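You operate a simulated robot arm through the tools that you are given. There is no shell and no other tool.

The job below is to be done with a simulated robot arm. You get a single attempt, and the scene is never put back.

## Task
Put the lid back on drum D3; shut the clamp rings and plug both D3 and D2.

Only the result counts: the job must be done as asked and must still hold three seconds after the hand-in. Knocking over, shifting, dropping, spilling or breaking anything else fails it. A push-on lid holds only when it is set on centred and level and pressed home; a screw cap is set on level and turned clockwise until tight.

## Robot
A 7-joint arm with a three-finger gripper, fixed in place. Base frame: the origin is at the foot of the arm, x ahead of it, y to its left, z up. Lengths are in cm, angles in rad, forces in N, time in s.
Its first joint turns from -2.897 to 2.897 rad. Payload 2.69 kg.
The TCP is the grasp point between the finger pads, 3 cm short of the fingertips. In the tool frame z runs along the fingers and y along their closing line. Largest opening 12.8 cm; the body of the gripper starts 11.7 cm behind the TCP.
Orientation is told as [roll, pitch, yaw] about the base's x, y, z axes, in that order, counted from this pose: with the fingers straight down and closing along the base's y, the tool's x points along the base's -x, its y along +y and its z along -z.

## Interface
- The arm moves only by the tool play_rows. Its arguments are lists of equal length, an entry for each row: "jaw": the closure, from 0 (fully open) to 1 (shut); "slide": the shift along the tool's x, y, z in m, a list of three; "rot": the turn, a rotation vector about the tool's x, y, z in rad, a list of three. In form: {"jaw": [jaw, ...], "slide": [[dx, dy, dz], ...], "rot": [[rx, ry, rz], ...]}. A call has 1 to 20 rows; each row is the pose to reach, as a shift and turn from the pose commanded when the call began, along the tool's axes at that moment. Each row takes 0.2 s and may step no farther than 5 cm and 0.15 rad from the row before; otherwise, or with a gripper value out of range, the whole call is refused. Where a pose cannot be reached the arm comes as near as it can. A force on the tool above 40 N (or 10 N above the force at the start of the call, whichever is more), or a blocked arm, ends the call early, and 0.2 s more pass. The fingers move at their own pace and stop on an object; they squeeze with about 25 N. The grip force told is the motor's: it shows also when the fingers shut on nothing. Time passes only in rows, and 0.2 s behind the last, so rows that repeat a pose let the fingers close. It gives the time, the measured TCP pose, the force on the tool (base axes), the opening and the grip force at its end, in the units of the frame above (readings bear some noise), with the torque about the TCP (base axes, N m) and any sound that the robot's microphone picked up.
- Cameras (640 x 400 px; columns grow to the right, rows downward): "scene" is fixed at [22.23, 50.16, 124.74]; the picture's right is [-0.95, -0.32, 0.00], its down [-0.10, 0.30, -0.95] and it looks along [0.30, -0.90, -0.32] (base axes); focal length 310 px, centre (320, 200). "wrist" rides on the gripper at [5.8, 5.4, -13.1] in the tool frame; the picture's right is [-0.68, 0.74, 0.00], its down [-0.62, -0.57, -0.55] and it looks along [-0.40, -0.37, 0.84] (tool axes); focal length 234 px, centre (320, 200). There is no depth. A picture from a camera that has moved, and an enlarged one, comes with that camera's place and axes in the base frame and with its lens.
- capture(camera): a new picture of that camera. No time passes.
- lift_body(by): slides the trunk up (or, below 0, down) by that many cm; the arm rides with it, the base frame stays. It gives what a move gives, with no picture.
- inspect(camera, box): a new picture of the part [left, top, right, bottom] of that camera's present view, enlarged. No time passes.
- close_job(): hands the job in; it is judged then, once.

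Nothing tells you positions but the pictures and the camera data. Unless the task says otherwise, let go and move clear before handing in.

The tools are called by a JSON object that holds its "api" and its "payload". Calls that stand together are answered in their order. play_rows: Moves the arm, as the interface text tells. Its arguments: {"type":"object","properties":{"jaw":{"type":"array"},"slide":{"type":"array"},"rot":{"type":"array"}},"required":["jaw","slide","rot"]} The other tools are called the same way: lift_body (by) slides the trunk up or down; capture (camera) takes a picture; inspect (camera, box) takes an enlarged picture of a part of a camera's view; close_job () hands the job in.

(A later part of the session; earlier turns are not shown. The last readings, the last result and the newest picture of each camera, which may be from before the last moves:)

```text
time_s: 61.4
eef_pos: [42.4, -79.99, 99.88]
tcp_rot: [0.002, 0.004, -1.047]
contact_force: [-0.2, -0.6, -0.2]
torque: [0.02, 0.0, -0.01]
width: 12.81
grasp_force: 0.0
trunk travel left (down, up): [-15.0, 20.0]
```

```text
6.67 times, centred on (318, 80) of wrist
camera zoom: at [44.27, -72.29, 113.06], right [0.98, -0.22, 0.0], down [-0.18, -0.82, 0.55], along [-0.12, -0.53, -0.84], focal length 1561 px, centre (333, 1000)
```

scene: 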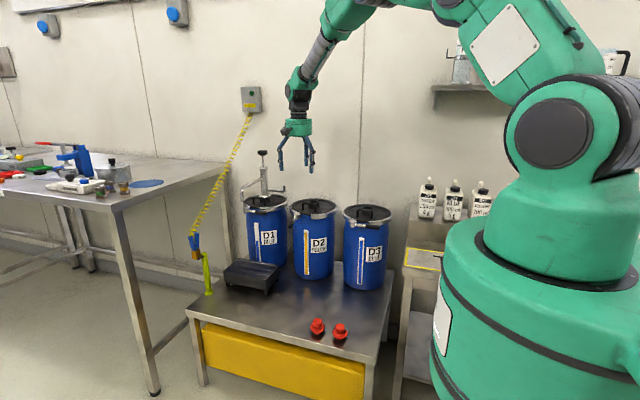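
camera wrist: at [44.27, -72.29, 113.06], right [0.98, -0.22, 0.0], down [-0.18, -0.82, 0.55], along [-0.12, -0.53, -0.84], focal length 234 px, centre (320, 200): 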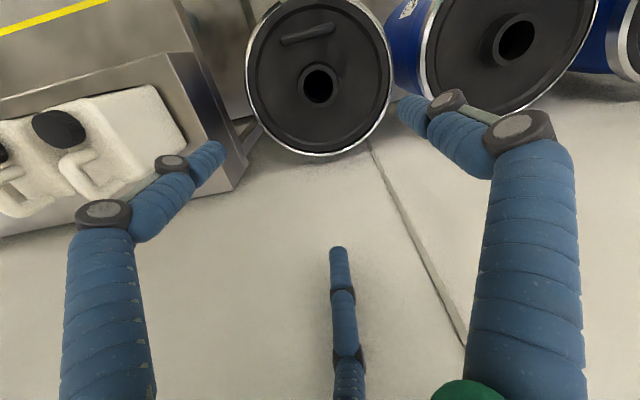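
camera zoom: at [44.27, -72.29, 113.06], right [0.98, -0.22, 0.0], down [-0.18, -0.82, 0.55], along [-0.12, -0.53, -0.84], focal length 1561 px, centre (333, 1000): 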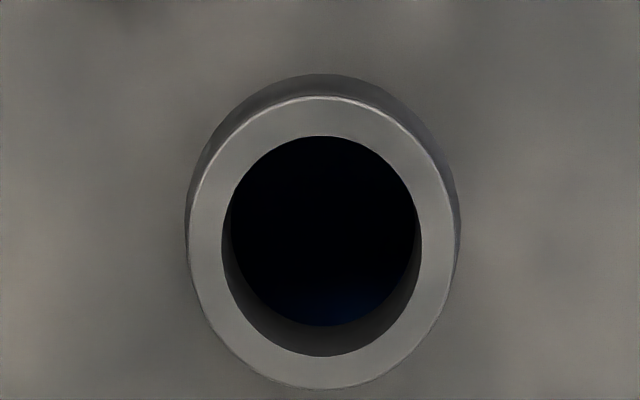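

D3's neck measures (42.98,-76.54) at z≈78. I'll take one more view at a slant to cross-check that value on the way back to the plugs.

{"api": "play_rows", "payload": {"jaw": [0, 0, 0, 0, 0], "slide": [[0.0297, 0.0186, 0.005], [0.0594, 0.0372, 0.01], [0.089, 0.0557, 0.015], [0.1187, 0.0743, 0.02], [0.1187, 0.0743, 0.02]], "rot": [[0, -0.001, 0], [0, -0.002, 0], [0, -0.0035, 0], [0, -0.0035, 0], [0, -0.0035, 0]]}}

{"api": "capture", "payload": {"camera": "wrist"}}

{"api": "inspect", "payload": {"camera": "wrist", "box": [270, 140, 386, 210]}}

```text
time_s: 62.6
eef_pos: [43.12, -65.98, 98.06]
tcp_rot: [0.001, -0.002, -1.049]
contact_force: [-0.1, 0.2, 0.4]
torque: [0.0, 0.03, 0.0]
width: 12.8
grasp_force: 0.0
trunk travel left (down, up): [-15.0, 20.0]
```

```text
taken
camera wrist: at [44.92, -58.11, 111.22], right [0.98, -0.22, 0.0], down [-0.18, -0.82, 0.55], along [-0.12, -0.54, -0.84], focal length 234 px, centre (320, 200)
```

wrist: 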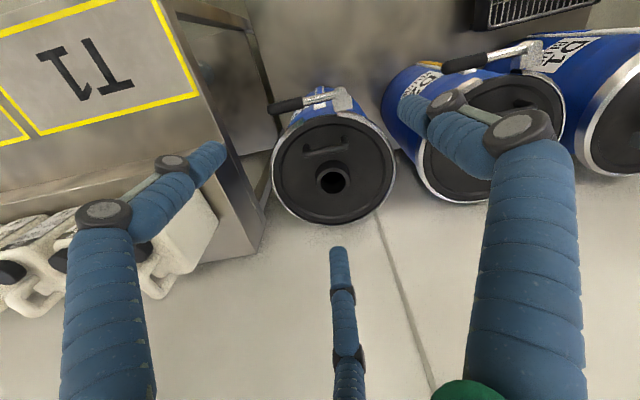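

```text
5.52 times, centred on (328, 175) of wrist
camera zoom: at [44.92, -58.11, 111.22], right [0.98, -0.22, 0.0], down [-0.18, -0.82, 0.55], along [-0.12, -0.54, -0.84], focal length 1292 px, centre (276, 338)
```

zoom: 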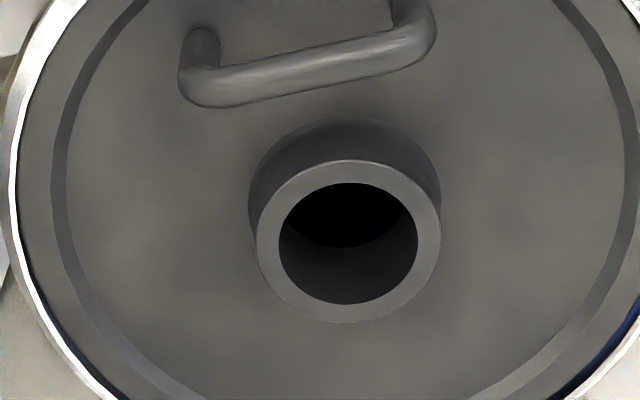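

The slanted view gives (42.97,-76.50), so D3's neck is confirmed. Now I'll go above plug B and descend to a viewing height.

{"api": "play_rows", "payload": {"jaw": [0, 0, 0, 0, 0, 0, 0, 0.3, 0.5, 0.5, 0.5, 0.5, 0.5, 0.5, 0.5, 0.5, 0.5], "slide": [[0.0347, 0.0218, 0], [0.0693, 0.0437, 0], [0.104, 0.0655, 0], [0.1386, 0.0873, 0], [0.1733, 0.1091, 0], [0.2079, 0.131, 0], [0.2426, 0.1528, 0], [0.2426, 0.1528, 0.042], [0.2426, 0.1528, 0.084], [0.2426, 0.1528, 0.126], [0.2426, 0.1528, 0.168], [0.2426, 0.1528, 0.21], [0.2426, 0.1528, 0.252], [0.2426, 0.1528, 0.294], [0.2426, 0.1528, 0.336], [0.2426, 0.1528, 0.38], [0.2426, 0.1528, 0.38]], "rot": [[0, 0.001, 0], [0, 0.001, 0], [0, 0.001, 0], [0, 0.001, 0], [0, 0.001, 0], [0, 0.001, 0], [0, 0.001, 0], [0, 0.001, 0], [0, 0.001, 0], [0, 0.001, 0], [0, 0.001, 0], [0, 0.001, 0], [0, 0.001, 0], [0, 0.001, 0], [0, 0.001, 0], [0, 0.001, 0], [0, 0.001, 0]]}}

{"api": "capture", "payload": {"camera": "wrist"}}

{"api": "inspect", "payload": {"camera": "wrist", "box": [250, 70, 394, 160]}}

{"api": "inspect", "payload": {"camera": "scene", "box": [280, 240, 400, 350]}}

```text
time_s: 66.2
eef_pos: [44.51, -37.75, 59.62]
tcp_rot: [0.001, 0.001, -1.048]
contact_force: [-0.7, -0.4, -0.4]
torque: [0.02, 0.02, 0.02]
width: 6.4
grasp_force: 0.0
trunk travel left (down, up): [-15.0, 20.0]
```

```text
taken
camera wrist: at [46.15, -29.93, 72.83], right [0.98, -0.22, 0.0], down [-0.18, -0.82, 0.55], along [-0.12, -0.54, -0.84], focal length 234 px, centre (320, 200)
```

wrist: 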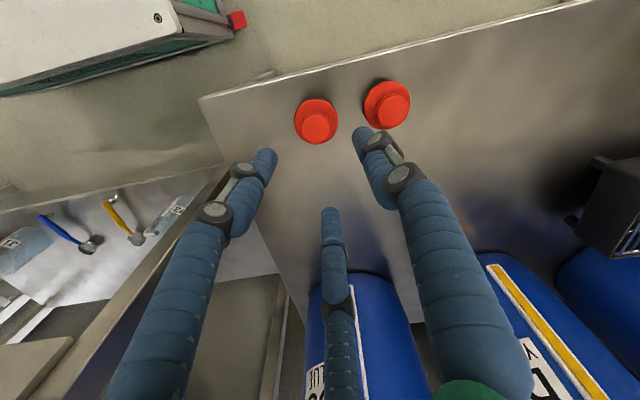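

```text
4.44 times, centred on (322, 115) of wrist
camera zoom: at [46.15, -29.93, 72.83], right [0.98, -0.22, 0.0], down [-0.18, -0.82, 0.55], along [-0.12, -0.54, -0.84], focal length 1041 px, centre (311, 578)
```

zoom: 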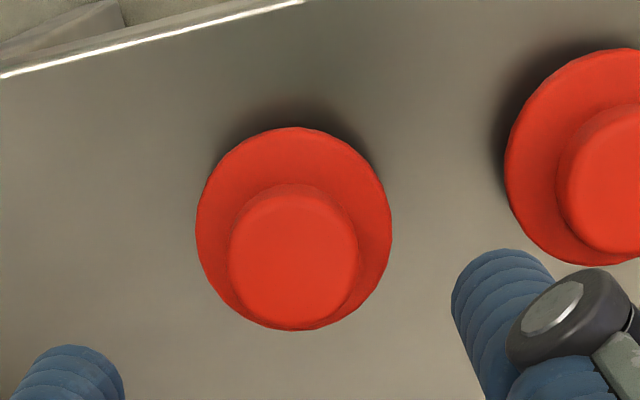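

```text
3.64 times, centred on (340, 295) of scene
camera zoom: at [22.23, 50.16, 124.74], right [-0.95, -0.32, 0.0], down [-0.1, 0.3, -0.95], along [0.3, -0.9, -0.32], focal length 1125 px, centre (247, -146)
```

zoom: 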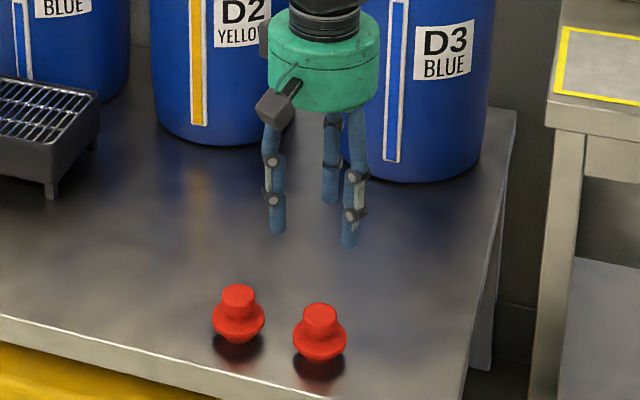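

Plug B's knob is at (44.1,-37.1). I'll shift by half a centimetre, come down just over it and check the centring.

{"api": "play_rows", "payload": {"jaw": [0.5, 0.5, 0.5, 0.5, 0.5], "slide": [[0.0061, 0, 0.02], [0.0061, 0, 0.04], [0.0061, 0, 0.06], [0.0061, 0, 0.075], [0.0061, 0, 0.075]], "rot": [[0, 0, 0], [0, 0, 0], [0, 0, 0], [0, 0, 0], [0, 0, 0]]}}

{"api": "inspect", "payload": {"camera": "wrist", "box": [220, 90, 420, 215]}}

{"api": "inspect", "payload": {"camera": "scene", "box": [300, 270, 380, 350]}}

```text
time_s: 67.4
eef_pos: [44.1, -37.04, 52.34]
tcp_rot: [0.002, 0.0, -1.047]
contact_force: [-0.3, 0.0, -0.2]
torque: [-0.02, -0.01, 0.0]
width: 6.39
grasp_force: 0.1
trunk travel left (down, up): [-15.0, 20.0]
```

```text
3.20 times, centred on (320, 152) of wrist
camera zoom: at [45.8, -29.11, 65.47], right [0.98, -0.22, 0.0], down [-0.18, -0.82, 0.55], along [-0.12, -0.53, -0.84], focal length 749 px, centre (320, 352)
```

zoom: 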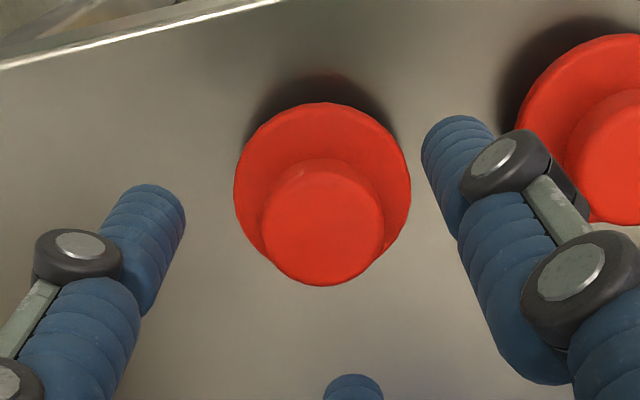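

```text
5.00 times, centred on (340, 310) of scene
camera zoom: at [22.23, 50.16, 124.74], right [-0.95, -0.32, 0.0], down [-0.1, 0.3, -0.95], along [0.3, -0.9, -0.32], focal length 1547 px, centre (220, -350)
```

zoom: 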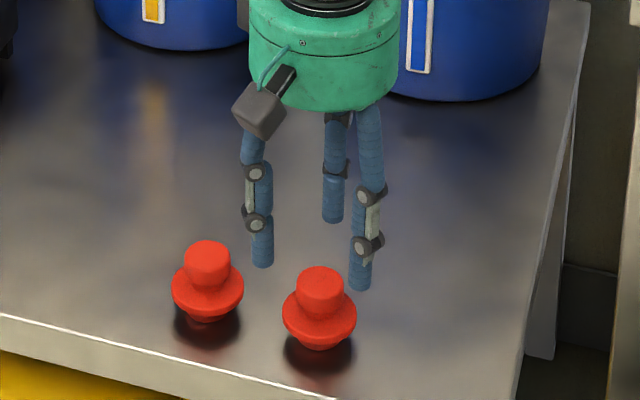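

Centring is within about 1–2 mm. I'll lower the tips beside the knob, watching for contact with the flange.

{"api": "play_rows", "payload": {"jaw": [0.5, 0.5, 0.5, 0.5, 0.5, 0.5, 0.5], "slide": [[-0.0012, -0.0003, 0.01], [-0.0012, -0.0003, 0.02], [-0.0012, -0.0003, 0.027], [-0.0012, -0.0003, 0.032], [-0.0012, -0.0003, 0.036], [-0.0012, -0.0003, 0.039], [-0.0012, -0.0003, 0.039]], "rot": [[0, 0, 0], [0, 0, 0], [0, 0, 0], [0, 0, 0], [0, 0, 0], [0, 0, 0], [0, 0, 0]]}}

{"api": "inspect", "payload": {"camera": "wrist", "box": [220, 90, 420, 215]}}

{"api": "inspect", "payload": {"camera": "scene", "box": [310, 290, 374, 350]}}

```text
time_s: 69.0
eef_pos: [43.98, -36.99, 48.62]
tcp_rot: [0.003, 0.0, -1.049]
contact_force: [0.1, 0.4, 0.4]
torque: [0.02, 0.02, 0.01]
width: 6.4
grasp_force: 0.1
trunk travel left (down, up): [-15.0, 20.0]
```

```text
3.20 times, centred on (320, 152) of wrist
camera zoom: at [45.84, -29.17, 61.67], right [0.98, -0.22, 0.0], down [-0.18, -0.82, 0.55], along [-0.12, -0.54, -0.84], focal length 749 px, centre (320, 352)
```

zoom: 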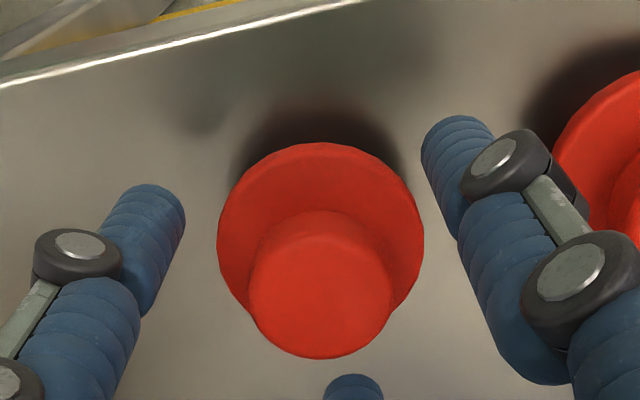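

```text
6.67 times, centred on (342, 320) of scene
camera zoom: at [22.23, 50.16, 124.74], right [-0.95, -0.32, 0.0], down [-0.1, 0.3, -0.95], along [0.3, -0.9, -0.32], focal length 2063 px, centre (173, -600)
```

zoom: 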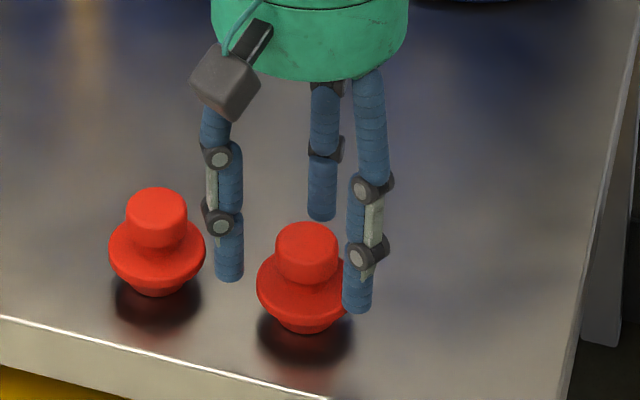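

The fingers surround the knob symmetrically with no contact. I'll close on it.

{"api": "play_rows", "payload": {"jaw": [0.55, 0.6, 0.65, 0.7, 0.8, 1, 1, 1], "slide": [[0, 0, 0], [0, 0, 0], [0, 0, 0], [0, 0, 0], [0, 0, 0], [0, 0, 0], [0, 0, 0], [0, 0, 0]], "rot": [[0, 0, 0], [0, 0, 0], [0, 0, 0], [0, 0, 0], [0, 0, 0], [0, 0, 0], [0, 0, 0], [0, 0, 0]]}}

{"api": "inspect", "payload": {"camera": "wrist", "box": [220, 90, 420, 215]}}

{"api": "inspect", "payload": {"camera": "scene", "box": [310, 290, 374, 350]}}

```text
time_s: 70.8
eef_pos: [44.14, -36.97, 48.58]
tcp_rot: [0.001, 0.0, -1.048]
contact_force: [0.8, -0.8, 1.1]
torque: [-0.01, -0.03, -0.03]
width: 3.32
grasp_force: 25.1
trunk travel left (down, up): [-15.0, 20.0]
```

```text
3.20 times, centred on (320, 152) of wrist
camera zoom: at [45.83, -29.16, 61.67], right [0.98, -0.22, 0.0], down [-0.18, -0.82, 0.55], along [-0.12, -0.54, -0.84], focal length 749 px, centre (320, 352)
```

zoom: 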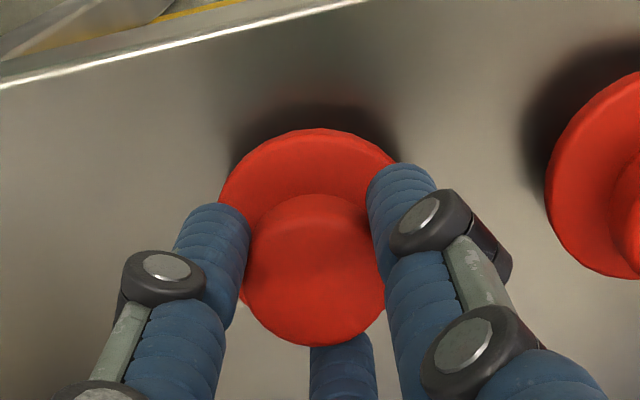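

```text
6.67 times, centred on (342, 320) of scene
camera zoom: at [22.23, 50.16, 124.74], right [-0.95, -0.32, 0.0], down [-0.1, 0.3, -0.95], along [0.3, -0.9, -0.32], focal length 2063 px, centre (173, -600)
```

zoom: 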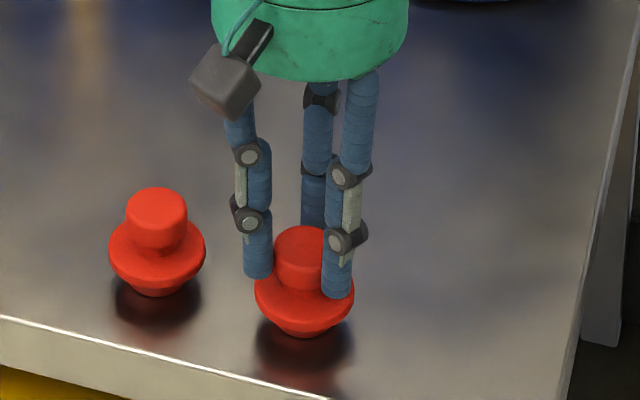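

The plug is held at width 3.32 and looks centred among the fingers. I'll lift it a little and check.

{"api": "play_rows", "payload": {"jaw": [1, 1, 1, 1, 1, 1], "slide": [[0, 0, -0.005], [0, 0, -0.012], [0, 0, -0.025], [0, 0, -0.04], [0, 0, -0.05], [0, 0, -0.05]], "rot": [[0, 0, 0], [0, 0, 0], [0, 0, 0], [0, 0, 0], [0, 0, 0], [0, 0, 0]]}}

{"api": "inspect", "payload": {"camera": "wrist", "box": [220, 90, 420, 215]}}

{"api": "inspect", "payload": {"camera": "scene", "box": [306, 270, 370, 350]}}

```text
time_s: 72.2
eef_pos: [44.02, -37.19, 53.53]
tcp_rot: [0.003, -0.001, -1.048]
contact_force: [-0.1, 0.0, 0.0]
torque: [0.04, 0.0, -0.04]
width: 3.36
grasp_force: 25.1
trunk travel left (down, up): [-15.0, 20.0]
```

```text
3.20 times, centred on (320, 152) of wrist
camera zoom: at [45.86, -29.27, 66.66], right [0.98, -0.22, 0.0], down [-0.18, -0.82, 0.55], along [-0.12, -0.54, -0.84], focal length 749 px, centre (320, 352)
```

zoom: 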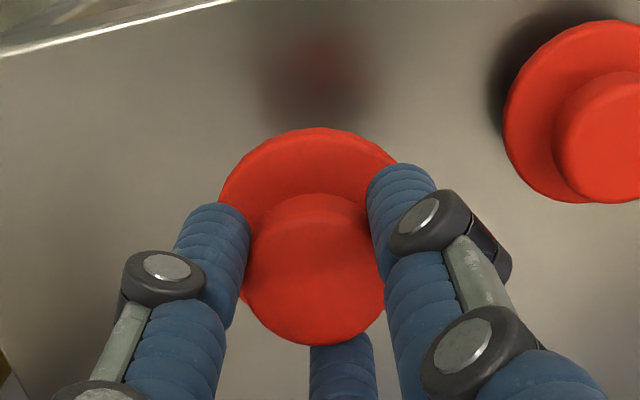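

```text
5.00 times, centred on (338, 310) of scene
camera zoom: at [22.23, 50.16, 124.74], right [-0.95, -0.32, 0.0], down [-0.1, 0.3, -0.95], along [0.3, -0.9, -0.32], focal length 1547 px, centre (230, -350)
```

zoom: 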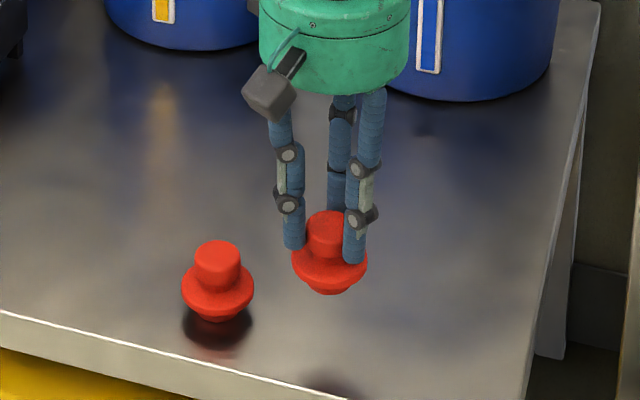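

The plug hangs level in the hand. I'll rise and carry it over D3's neck at a safe height.

{"api": "play_rows", "payload": {"jaw": [1, 1, 1, 1, 1, 1, 1, 1, 1, 1, 1, 1, 1, 1, 1, 1, 1, 1, 1, 1], "slide": [[0, 0, -0.04], [0, 0, -0.08], [0, 0, -0.12], [0, 0, -0.16], [0, 0, -0.2], [0, 0, -0.24], [0, 0, -0.28], [0, 0, -0.32], [0, 0, -0.365], [0, 0, -0.41], [-0.0374, -0.023, -0.41], [-0.0747, -0.0459, -0.41], [-0.1121, -0.0689, -0.41], [-0.1495, -0.0919, -0.41], [-0.1868, -0.1148, -0.41], [-0.2242, -0.1378, -0.41], [-0.2616, -0.1608, -0.41], [-0.2989, -0.1837, -0.41], [-0.3363, -0.2067, -0.41], [-0.3363, -0.2067, -0.41]], "rot": [[0, 0, 0], [0, 0, 0], [0, 0, 0], [0, 0, 0], [0, 0, 0], [0, 0, 0], [0, 0, 0], [0, 0, 0], [0, 0, 0], [0, 0, 0], [0, 0, 0], [0, 0, 0], [0, 0, 0], [0, 0, 0], [0, 0, 0], [0, 0, 0], [0, 0, 0], [0, 0, 0], [0, 0, 0], [0, 0, 0]]}}

{"api": "capture", "payload": {"camera": "wrist"}}

{"api": "inspect", "payload": {"camera": "scene", "box": [320, 140, 420, 240]}}

```text
time_s: 76.4
eef_pos: [42.8, -76.43, 94.61]
tcp_rot: [0.002, -0.001, -1.048]
contact_force: [0.0, 0.6, -0.8]
torque: [0.01, 0.02, -0.03]
width: 3.29
grasp_force: 25.7
trunk travel left (down, up): [-15.0, 20.0]
```

```text
taken
camera wrist: at [44.64, -68.63, 107.71], right [0.98, -0.22, 0.0], down [-0.18, -0.82, 0.55], along [-0.12, -0.53, -0.84], focal length 234 px, centre (320, 200)
```

wrist: 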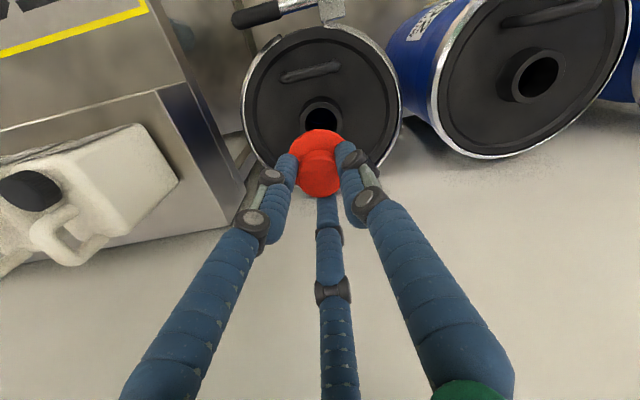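

```text
4.00 times, centred on (370, 190) of scene
camera zoom: at [22.23, 50.16, 124.74], right [-0.95, -0.32, 0.0], down [-0.1, 0.3, -0.95], along [0.3, -0.9, -0.32], focal length 1238 px, centre (120, 240)
```

zoom: 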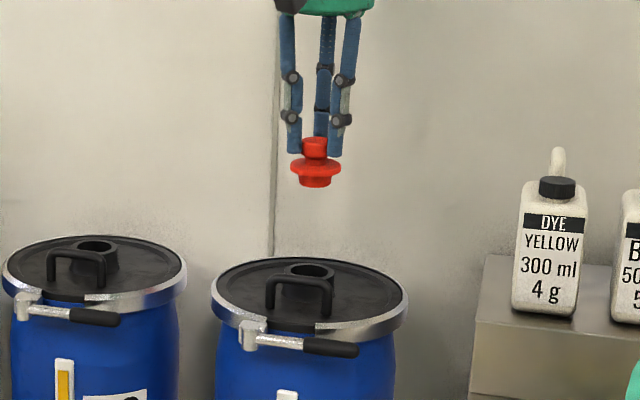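

The plug is over D3's neck, within about 1–2 mm. I'll make that correction and come down to just above the neck.

{"api": "play_rows", "payload": {"jaw": [1, 1, 1, 1, 1, 1], "slide": [[-0.0016, 0.0004, 0.02], [-0.0016, 0.0004, 0.04], [-0.0016, 0.0004, 0.06], [-0.0016, 0.0004, 0.075], [-0.0016, 0.0004, 0.085], [-0.0016, 0.0004, 0.085]], "rot": [[0, 0, 0], [0, 0, 0], [0, 0, 0], [0, 0, 0], [0, 0, 0], [0, 0, 0]]}}

{"api": "inspect", "payload": {"camera": "wrist", "box": [220, 90, 420, 215]}}

{"api": "inspect", "payload": {"camera": "scene", "box": [340, 180, 400, 220]}}

```text
time_s: 77.8
eef_pos: [43.07, -76.72, 86.01]
tcp_rot: [0.001, 0.001, -1.048]
contact_force: [0.2, 1.0, -0.8]
torque: [0.0, 0.0, 0.01]
width: 3.31
grasp_force: 25.6
trunk travel left (down, up): [-15.0, 20.0]
```

```text
3.20 times, centred on (320, 152) of wrist
camera zoom: at [44.82, -68.86, 99.17], right [0.98, -0.22, 0.0], down [-0.18, -0.82, 0.55], along [-0.12, -0.54, -0.84], focal length 749 px, centre (320, 352)
```

zoom: 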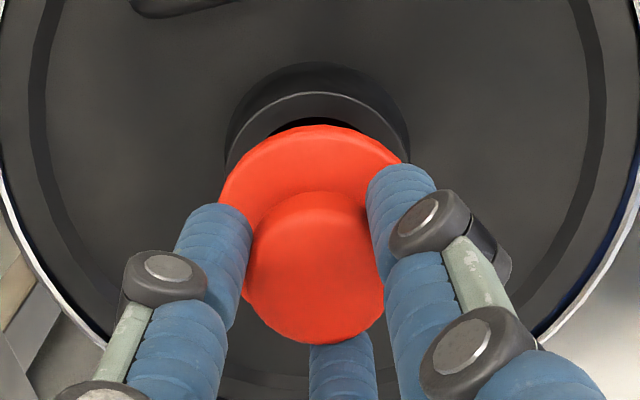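

```text
10.00 times, centred on (370, 200) of scene
camera zoom: at [22.23, 50.16, 124.74], right [-0.95, -0.32, 0.0], down [-0.1, 0.3, -0.95], along [0.3, -0.9, -0.32], focal length 3094 px, centre (-180, 200)
```

zoom: 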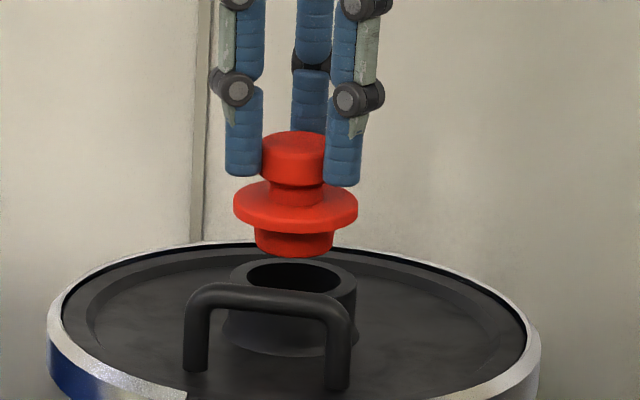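

The plug's stub is centred over the hole and about 1.4 cm above it. I'll lower it slowly.

{"api": "play_rows", "payload": {"jaw": [1, 1, 1, 1, 1, 1, 1, 1], "slide": [[0.001, -0.0003, 0.003], [0.001, -0.0003, 0.006], [0.001, -0.0003, 0.009], [0.001, -0.0003, 0.012], [0.001, -0.0003, 0.015], [0.001, -0.0003, 0.018], [0.001, -0.0003, 0.02], [0.001, -0.0003, 0.02]], "rot": [[0, 0, 0], [0, 0, 0], [0, 0, 0], [0, 0, 0], [0, 0, 0], [0, 0, 0], [0, 0, 0], [0, 0, 0]]}}

{"api": "inspect", "payload": {"camera": "scene", "box": [340, 180, 400, 220]}}

{"api": "inspect", "payload": {"camera": "wrist", "box": [220, 90, 420, 215]}}

```text
time_s: 79.6
eef_pos: [42.89, -76.42, 83.98]
tcp_rot: [0.003, 0.0, -1.047]
contact_force: [-0.7, 0.4, -0.1]
torque: [0.01, 0.02, 0.01]
width: 3.29
grasp_force: 25.0
trunk travel left (down, up): [-15.0, 20.0]
```

```text
10.00 times, centred on (370, 200) of scene
camera zoom: at [22.23, 50.16, 124.74], right [-0.95, -0.32, 0.0], down [-0.1, 0.3, -0.95], along [0.3, -0.9, -0.32], focal length 3094 px, centre (-180, 200)
```

zoom: 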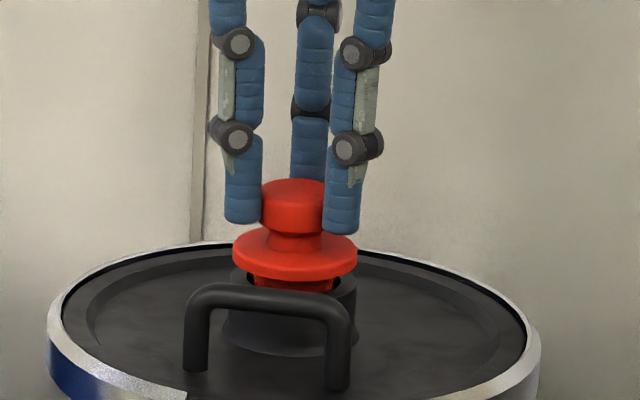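

```text
3.20 times, centred on (320, 152) of wrist
camera zoom: at [44.7, -68.64, 97.1], right [0.98, -0.22, 0.0], down [-0.18, -0.82, 0.55], along [-0.12, -0.54, -0.84], focal length 749 px, centre (320, 352)
```

zoom: 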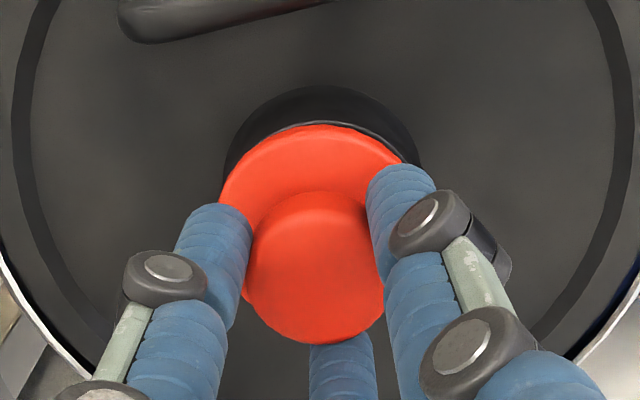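

The stub is entering the neck with no side force. I'll continue down until the flange meets the neck.

{"api": "play_rows", "payload": {"jaw": [1, 1, 1, 1, 1, 1], "slide": [[-0.0005, 0, 0.002], [-0.0005, 0, 0.004], [-0.0005, 0, 0.006], [-0.0005, 0, 0.008], [-0.0005, 0, 0.01], [-0.0005, 0, 0.01]], "rot": [[0, 0, 0], [0, 0, 0], [0, 0, 0], [0, 0, 0], [0, 0, 0], [0, 0, 0]]}}

{"api": "inspect", "payload": {"camera": "scene", "box": [340, 180, 400, 220]}}

```text
time_s: 81.0
eef_pos: [42.91, -76.44, 83.09]
tcp_rot: [0.002, -0.001, -1.048]
contact_force: [0.3, -0.5, 2.6]
torque: [0.09, 0.02, 0.05]
width: 3.27
grasp_force: 25.0
trunk travel left (down, up): [-15.0, 20.0]
```

```text
10.00 times, centred on (370, 200) of scene
camera zoom: at [22.23, 50.16, 124.74], right [-0.95, -0.32, 0.0], down [-0.1, 0.3, -0.95], along [0.3, -0.9, -0.32], focal length 3094 px, centre (-180, 200)
```

zoom: 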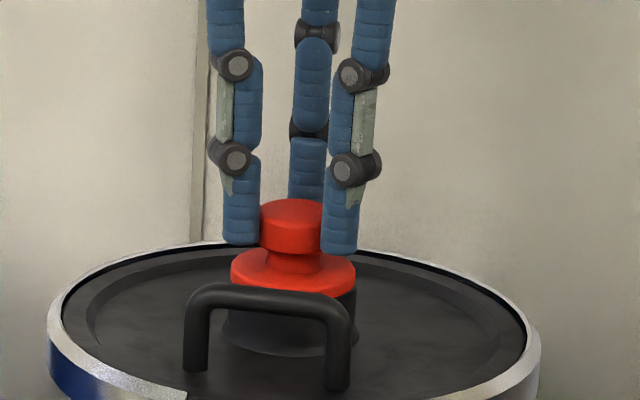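

The flange is just about touching the neck. I'll press down gradually now.

{"api": "play_rows", "payload": {"jaw": [1, 1, 1, 1, 1], "slide": [[0, 0, 0.001], [0, 0, 0.002], [0, 0, 0.003], [0, 0, 0.004], [0, 0, 0.004]], "rot": [[0, 0, 0], [0, 0, 0], [0, 0, 0], [0, 0, 0], [0, 0, 0]]}}

{"api": "inspect", "payload": {"camera": "scene", "box": [340, 180, 400, 220]}}

{"api": "capture", "payload": {"camera": "wrist"}}

```text
time_s: 82.2
eef_pos: [43.04, -76.58, 82.93]
tcp_rot: [0.001, -0.006, -1.047]
contact_force: [-1.9, 5.9, 30.0]
torque: [0.29, -0.07, 0.02]
width: 3.26
grasp_force: 25.1
trunk travel left (down, up): [-15.0, 20.0]
```

```text
10.00 times, centred on (370, 200) of scene
camera zoom: at [22.23, 50.16, 124.74], right [-0.95, -0.32, 0.0], down [-0.1, 0.3, -0.95], along [0.3, -0.9, -0.32], focal length 3094 px, centre (-180, 200)
```

zoom: 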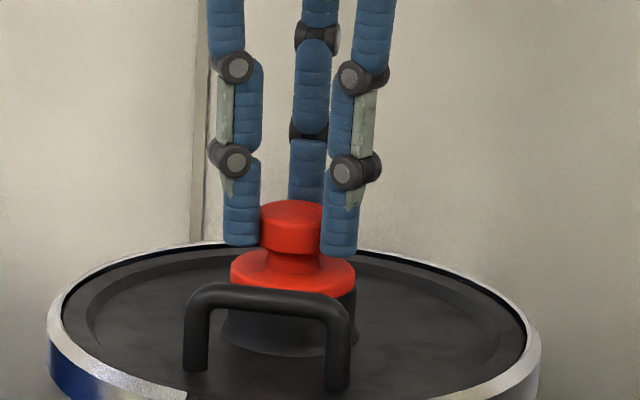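

```text
taken
camera wrist: at [44.72, -68.67, 96.02], right [0.98, -0.22, 0.0], down [-0.18, -0.81, 0.55], along [-0.12, -0.54, -0.83], focal length 234 px, centre (320, 200)
```

wrist: 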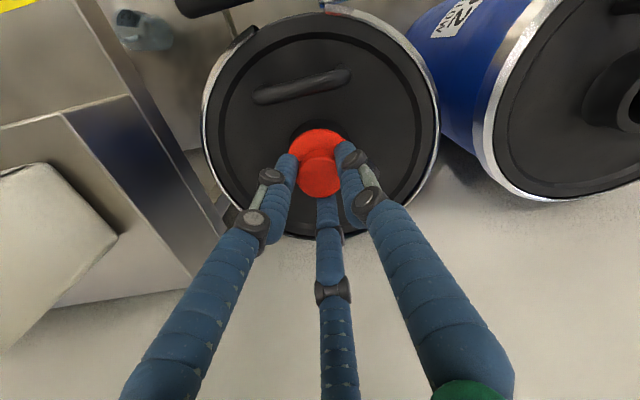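

Force is 30 N and it's no longer sinking, so the flange is on the neck. I'll press a bit harder to be sure it's home.

{"api": "play_rows", "payload": {"jaw": [1, 1, 1, 1], "slide": [[0, 0, 0.0005], [0, 0, 0.001], [0, 0, 0.0015], [0, 0, 0.002]], "rot": [[0, 0, 0], [0, 0, 0], [0, 0, 0], [0, 0, 0]]}}

{"api": "inspect", "payload": {"camera": "scene", "box": [350, 190, 390, 220]}}

{"api": "inspect", "payload": {"camera": "wrist", "box": [240, 80, 400, 180]}}

```text
time_s: 82.8
eef_pos: [43.06, -76.62, 83.01]
tcp_rot: [0.004, -0.004, -1.046]
contact_force: [-4.9, 9.5, 15.7]
torque: [0.35, 0.22, 0.08]
width: 3.27
grasp_force: 24.8
trunk travel left (down, up): [-15.0, 20.0]
stopped in row 2: the force on the tool passed its limit at 42 N (the readings are from after the stop); the commanded pose is now the measured one
```

```text
13.33 times, centred on (370, 205) of scene
camera zoom: at [22.23, 50.16, 124.74], right [-0.95, -0.32, 0.0], down [-0.1, 0.3, -0.95], along [0.3, -0.9, -0.32], focal length 4126 px, centre (-347, 133)
```

zoom: 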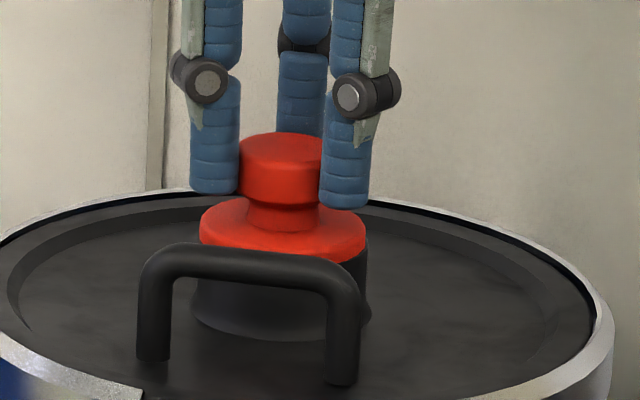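

```text
4.00 times, centred on (320, 130) of wrist
camera zoom: at [44.75, -68.73, 96.0], right [0.98, -0.22, 0.0], down [-0.18, -0.81, 0.55], along [-0.12, -0.54, -0.83], focal length 937 px, centre (320, 480)
```

zoom: 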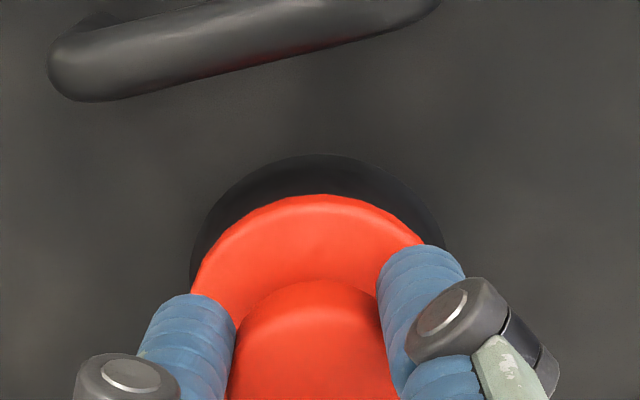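

The press hit the 42 N limit without sinking further, and the flange is flush on the neck. I'll ease off upward very slightly while still holding, to see whether the plug is now retained.

{"api": "play_rows", "payload": {"jaw": [1, 1, 1, 1], "slide": [[0, 0, -0.001], [0, 0, -0.002], [0, 0, -0.003], [0, 0, -0.003]], "rot": [[0, 0, 0], [0, 0, 0], [0, 0, 0], [0, 0, 0]]}}

{"api": "inspect", "payload": {"camera": "scene", "box": [350, 190, 390, 220]}}

```text
time_s: 83.8
eef_pos: [43.11, -76.58, 83.01]
tcp_rot: [0.002, -0.003, -1.048]
contact_force: [-0.2, 0.0, -1.0]
torque: [0.03, -0.01, -0.01]
width: 3.29
grasp_force: 25.5
trunk travel left (down, up): [-15.0, 20.0]
```

```text
13.33 times, centred on (370, 205) of scene
camera zoom: at [22.23, 50.16, 124.74], right [-0.95, -0.32, 0.0], down [-0.1, 0.3, -0.95], along [0.3, -0.9, -0.32], focal length 4126 px, centre (-347, 133)
```

zoom: 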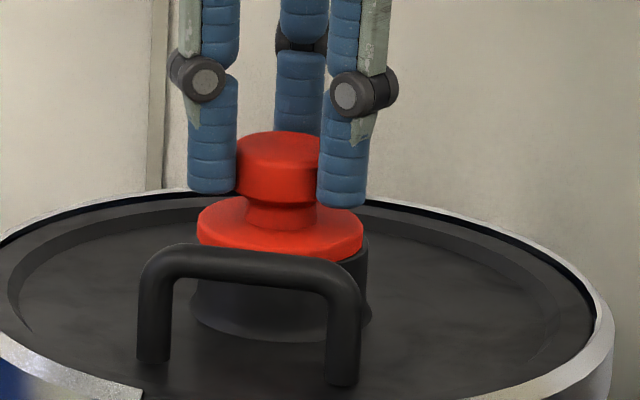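

Under a slight lift there's no retention (only the plug's weight shows), so I need to know whether this is a screw or a push-in plug. I'll look at the other plug's stub as closely as I can.

{"api": "inspect", "payload": {"camera": "scene", "box": [304, 314, 332, 342]}}

{"api": "inspect", "payload": {"camera": "scene", "box": [360, 196, 380, 214]}}

{"api": "inspect", "payload": {"camera": "scene", "box": [306, 196, 326, 214]}}

```text
14.29 times, centred on (318, 328) of scene
camera zoom: at [22.23, 50.16, 124.74], right [-0.95, -0.32, 0.0], down [-0.1, 0.3, -0.95], along [0.3, -0.9, -0.32], focal length 4421 px, centre (349, -1629)
```

zoom: 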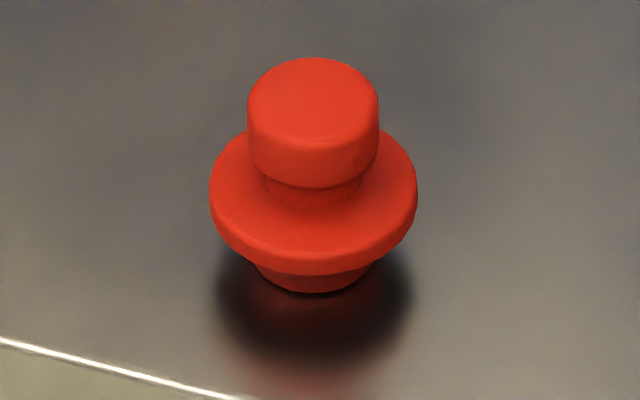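

```text
16.00 times, centred on (370, 205) of scene
camera zoom: at [22.23, 50.16, 124.74], right [-0.95, -0.32, 0.0], down [-0.1, 0.3, -0.95], along [0.3, -0.9, -0.32], focal length 4951 px, centre (-480, 120)
```

zoom: 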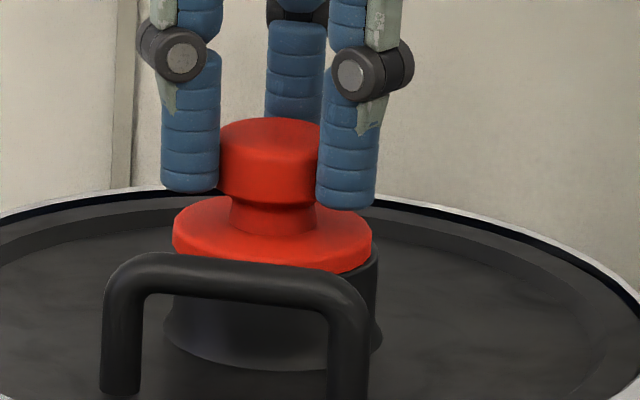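

```text
16.00 times, centred on (316, 205) of scene
camera zoom: at [22.23, 50.16, 124.74], right [-0.95, -0.32, 0.0], down [-0.1, 0.3, -0.95], along [0.3, -0.9, -0.32], focal length 4951 px, centre (384, 120)
```

zoom: 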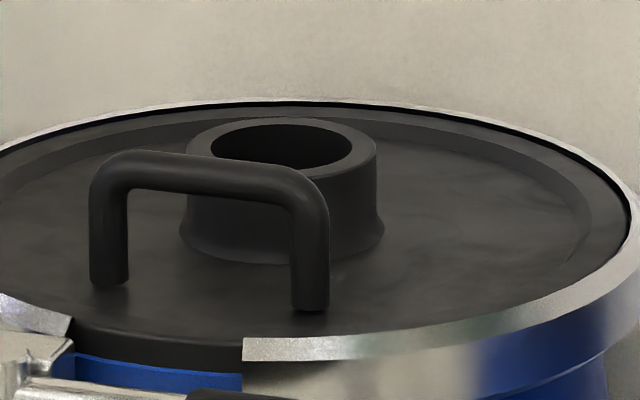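

The stub is smooth, so it looks like a push-in plug. I'll lift another 3 mm to see clearly whether it comes up freely.

{"api": "play_rows", "payload": {"jaw": [1, 1, 1, 1], "slide": [[0, 0, -0.001], [0, 0, -0.002], [0, 0, -0.003], [0, 0, -0.003]], "rot": [[0, 0, 0], [0, 0, 0], [0, 0, 0], [0, 0, 0]]}}

{"api": "inspect", "payload": {"camera": "scene", "box": [360, 196, 380, 214]}}

```text
time_s: 84.8
eef_pos: [43.02, -76.65, 83.36]
tcp_rot: [0.003, -0.005, -1.048]
contact_force: [0.5, 0.6, 0.0]
torque: [-0.01, -0.01, -0.02]
width: 3.3
grasp_force: 24.8
trunk travel left (down, up): [-15.0, 20.0]
```

```text
16.00 times, centred on (370, 205) of scene
camera zoom: at [22.23, 50.16, 124.74], right [-0.95, -0.32, 0.0], down [-0.1, 0.3, -0.95], along [0.3, -0.9, -0.32], focal length 4951 px, centre (-480, 120)
```

zoom: 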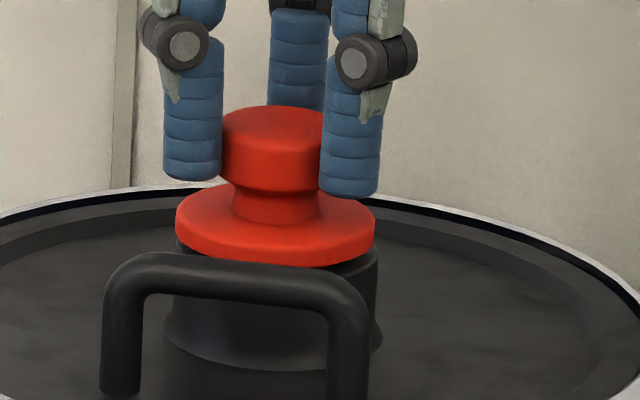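

The plug came up freely, so pressing alone didn't lock it. I'll set it back with a light downward load and try turning it clockwise, watching the torque.

{"api": "play_rows", "payload": {"jaw": [1, 1, 1, 1, 1, 1, 1, 1, 1, 1, 1, 1, 1], "slide": [[0, 0, 0.002], [0, 0, 0.004], [0, 0, 0.0045], [0, 0, 0.005], [0, 0, 0.005], [0, 0, 0.005], [0, 0, 0.005], [0, 0, 0.005], [0, 0, 0.005], [0, 0, 0.005], [0, 0, 0.005], [0, 0, 0.005], [0, 0, 0.005]], "rot": [[0, 0, 0], [0, 0, 0], [0, 0, 0], [0, 0, 0], [0, 0, 0.1], [0, 0, 0.2], [0, 0, 0.3], [0, 0, 0.4], [0, 0, 0.5], [0, 0, 0.6], [0, 0, 0.7], [0, 0, 0.8], [0, 0, 0.8]]}}

{"api": "inspect", "payload": {"camera": "scene", "box": [360, 196, 380, 214]}}

```text
time_s: 87.6
eef_pos: [43.13, -76.66, 82.96]
tcp_rot: [0.004, -0.003, -1.846]
contact_force: [-0.1, -1.4, 5.9]
torque: [-0.01, 0.04, -0.05]
width: 3.25
grasp_force: 24.5
trunk travel left (down, up): [-15.0, 20.0]
```

```text
16.00 times, centred on (370, 205) of scene
camera zoom: at [22.23, 50.16, 124.74], right [-0.95, -0.32, 0.0], down [-0.1, 0.3, -0.95], along [0.3, -0.9, -0.32], focal length 4951 px, centre (-480, 120)
```

zoom: 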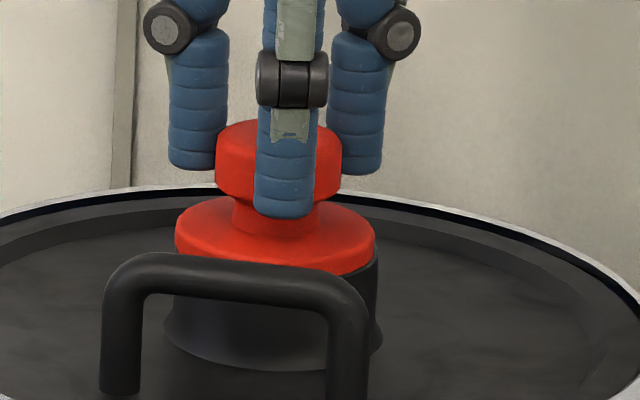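

Turning gave only friction torque (0.05 N·m) and no change in height after 0.8 rad. I'll continue clockwise further to see whether anything engages.

{"api": "play_rows", "payload": {"jaw": [1, 1, 1, 1, 1, 1, 1, 1, 1, 1, 1, 1, 1, 1, 1, 1], "slide": [[0, 0, 0.0005], [0, 0, 0.0005], [0, 0, 0.0005], [0, 0, 0.0005], [0, 0, 0.0005], [0, 0, 0.0005], [0, 0, 0.0005], [0, 0, 0.0005], [0, 0, 0.0005], [0, 0, 0.0005], [0, 0, 0.0005], [0, 0, 0.0005], [0, 0, 0.0005], [0, 0, 0.0005], [0, 0, 0.0005], [0, 0, 0.0005]], "rot": [[0, 0, 0.1], [0, 0, 0.2], [0, 0, 0.3], [0, 0, 0.4], [0, 0, 0.5], [0, 0, 0.6], [0, 0, 0.7], [0, 0, 0.8], [0, 0, 0.9], [0, 0, 1.0], [0, 0, 1.1], [0, 0, 1.2], [0, 0, 1.3], [0, 0, 1.4], [0, 0, 1.5], [0, 0, 1.5]]}}

{"api": "inspect", "payload": {"camera": "scene", "box": [360, 196, 380, 214]}}

{"api": "capture", "payload": {"camera": "wrist"}}

```text
time_s: 91.0
eef_pos: [42.96, -76.65, 82.93]
tcp_rot: [0.001, 0.004, 2.937]
contact_force: [-0.8, -1.5, 14.3]
torque: [0.0, -0.01, -0.01]
width: 3.25
grasp_force: 25.3
trunk travel left (down, up): [-15.0, 20.0]
```

```text
16.00 times, centred on (370, 205) of scene
camera zoom: at [22.23, 50.16, 124.74], right [-0.95, -0.32, 0.0], down [-0.1, 0.3, -0.95], along [0.3, -0.9, -0.32], focal length 4951 px, centre (-480, 120)
```

zoom: 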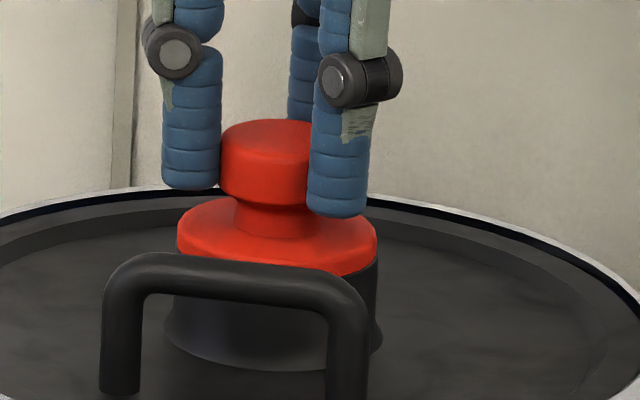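

```text
taken
camera wrist: at [47.6, -82.98, 95.99], right [-0.81, -0.58, 0.0], down [-0.49, 0.68, 0.54], along [-0.32, 0.44, -0.84], focal length 234 px, centre (320, 200)
```

wrist: 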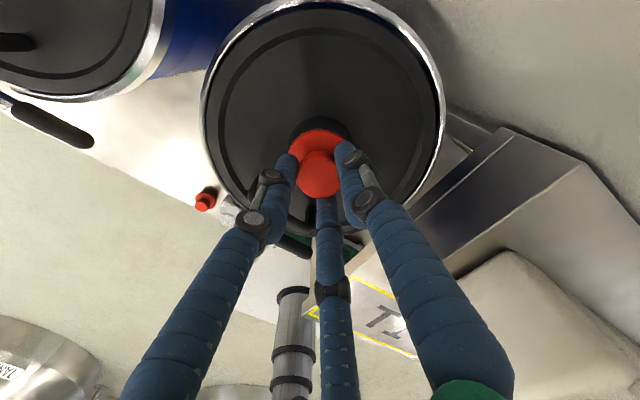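

After 2.3 rad in total there is no thread engagement at all, so it's a push-in plug. It's centred and side forces are near zero now, so I'll press it straight down firmly again.

{"api": "play_rows", "payload": {"jaw": [1, 1, 1, 1, 1, 1], "slide": [[0, 0, 0.0005], [0, 0, 0.001], [0, 0, 0.0015], [0, 0, 0.002], [0, 0, 0.002], [0, 0, 0.002]], "rot": [[0, 0, 0], [0, 0, 0], [0, 0, 0], [0, 0, 0], [0, 0, 0], [0, 0, 0]]}}

```text
time_s: 92.4
eef_pos: [43.13, -76.84, 82.88]
tcp_rot: [0.003, 0.005, 2.935]
contact_force: [-7.0, 5.1, 34.2]
torque: [0.24, 0.27, 0.06]
width: 3.24
grasp_force: 25.3
trunk travel left (down, up): [-15.0, 20.0]
```

The press drifts the hand slightly outward, so I'll compensate inward to keep the plug centred while adding a bit more pressure.

{"api": "play_rows", "payload": {"jaw": [1, 1, 1, 1, 1], "slide": [[-0.0005, -0.0006, 0], [-0.0009, -0.0011, 0], [-0.0009, -0.0011, 0.0005], [-0.0009, -0.0011, 0.001], [-0.0009, -0.0011, 0.001]], "rot": [[0, 0, 0], [0, 0, 0], [0, 0, 0], [0, 0, 0], [0, 0, 0]]}}

```text
time_s: 93.6
eef_pos: [43.0, -76.68, 82.8]
tcp_rot: [0.004, 0.007, 2.936]
contact_force: [-0.2, -14.1, 36.4]
torque: [-0.31, -0.02, 0.01]
width: 3.28
grasp_force: 24.7
trunk travel left (down, up): [-15.0, 20.0]
```

About 36 N straight down is applied now. I'll ease the lateral bias, relax, and repeat the gentle lift check.

{"api": "play_rows", "payload": {"jaw": [1, 1, 1, 1, 1, 1], "slide": [[0.0002, 0.0006, 0], [0.0002, 0.0006, -0.002], [0.0002, 0.0006, -0.004], [0.0002, 0.0006, -0.006], [0.0002, 0.0006, -0.007], [0.0002, 0.0006, -0.007]], "rot": [[0, 0, 0], [0, 0, 0], [0, 0, 0], [0, 0, 0], [0, 0, 0], [0, 0, 0]]}}

{"api": "inspect", "payload": {"camera": "scene", "box": [360, 196, 380, 214]}}

```text
time_s: 95.0
eef_pos: [42.77, -76.49, 82.96]
tcp_rot: [-0.001, 0.001, 2.936]
contact_force: [2.5, -5.2, -3.5]
torque: [-0.28, -0.09, -0.05]
width: 3.23
grasp_force: 25.2
trunk travel left (down, up): [-15.0, 20.0]
```

```text
16.00 times, centred on (370, 205) of scene
camera zoom: at [22.23, 50.16, 124.74], right [-0.95, -0.32, 0.0], down [-0.1, 0.3, -0.95], along [0.3, -0.9, -0.32], focal length 4951 px, centre (-480, 120)
```

zoom: 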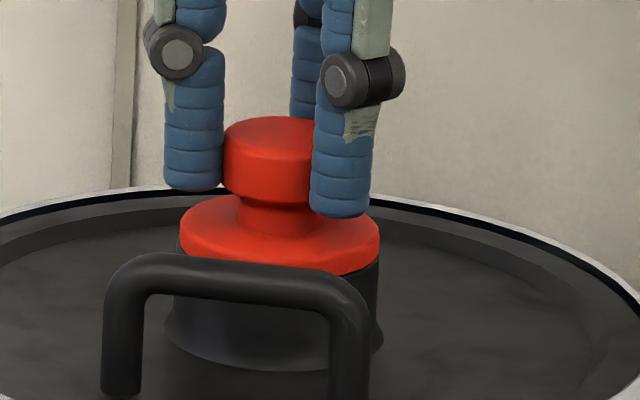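

There is a little wall contact from my lateral bias. I'll recentre and lift 3 mm more to see whether the plug is held.

{"api": "play_rows", "payload": {"jaw": [1, 1, 1, 1], "slide": [[0.001, 0, 0], [0.0015, 0.0002, 0], [0.0015, 0.0002, -0.002], [0.0015, 0.0002, -0.002]], "rot": [[0, 0, 0], [0, 0, 0], [0, 0, 0], [0, 0, 0]]}}

{"api": "inspect", "payload": {"camera": "scene", "box": [360, 196, 380, 214]}}

```text
time_s: 96.0
eef_pos: [42.98, -76.69, 83.37]
tcp_rot: [0.001, 0.003, 2.934]
contact_force: [-0.1, -1.0, -0.2]
torque: [0.04, 0.02, 0.0]
width: 3.27
grasp_force: 24.8
trunk travel left (down, up): [-15.0, 20.0]
```

```text
16.00 times, centred on (370, 205) of scene
camera zoom: at [22.23, 50.16, 124.74], right [-0.95, -0.32, 0.0], down [-0.1, 0.3, -0.95], along [0.3, -0.9, -0.32], focal length 4951 px, centre (-480, 120)
```

zoom: 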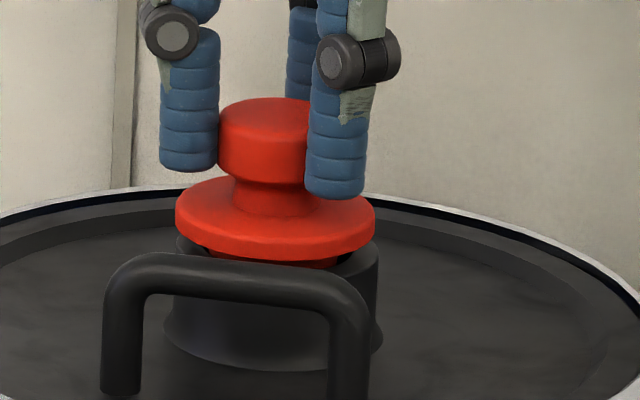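

The plug lifts freely again, so it is simply a drop-in plug that is held by being fully seated. I'll set it back flush, press it home, and release.

{"api": "play_rows", "payload": {"jaw": [1, 1, 1, 1, 1, 1, 1, 1], "slide": [[0, -0.0005, 0.002], [0, -0.0005, 0.004], [0, -0.0005, 0.005], [0, -0.0005, 0.006], [0, -0.0005, 0.0065], [0, -0.0005, 0.007], [0, -0.0005, 0.0075], [0, -0.0005, 0.0075]], "rot": [[0, 0, 0], [0, 0, 0], [0, 0, 0], [0, 0, 0], [0, 0, 0], [0, 0, 0], [0, 0, 0], [0, 0, 0]]}}

{"api": "inspect", "payload": {"camera": "scene", "box": [360, 196, 380, 214]}}

```text
time_s: 97.8
eef_pos: [43.15, -76.61, 82.84]
tcp_rot: [0.003, 0.005, 2.935]
contact_force: [-2.2, -0.4, 11.1]
torque: [0.15, 0.19, 0.08]
width: 3.25
grasp_force: 24.3
trunk travel left (down, up): [-15.0, 20.0]
```

```text
16.00 times, centred on (370, 205) of scene
camera zoom: at [22.23, 50.16, 124.74], right [-0.95, -0.32, 0.0], down [-0.1, 0.3, -0.95], along [0.3, -0.9, -0.32], focal length 4951 px, centre (-480, 120)
```

zoom: 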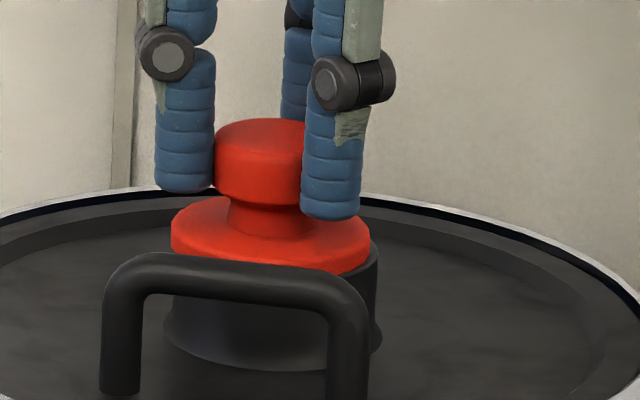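

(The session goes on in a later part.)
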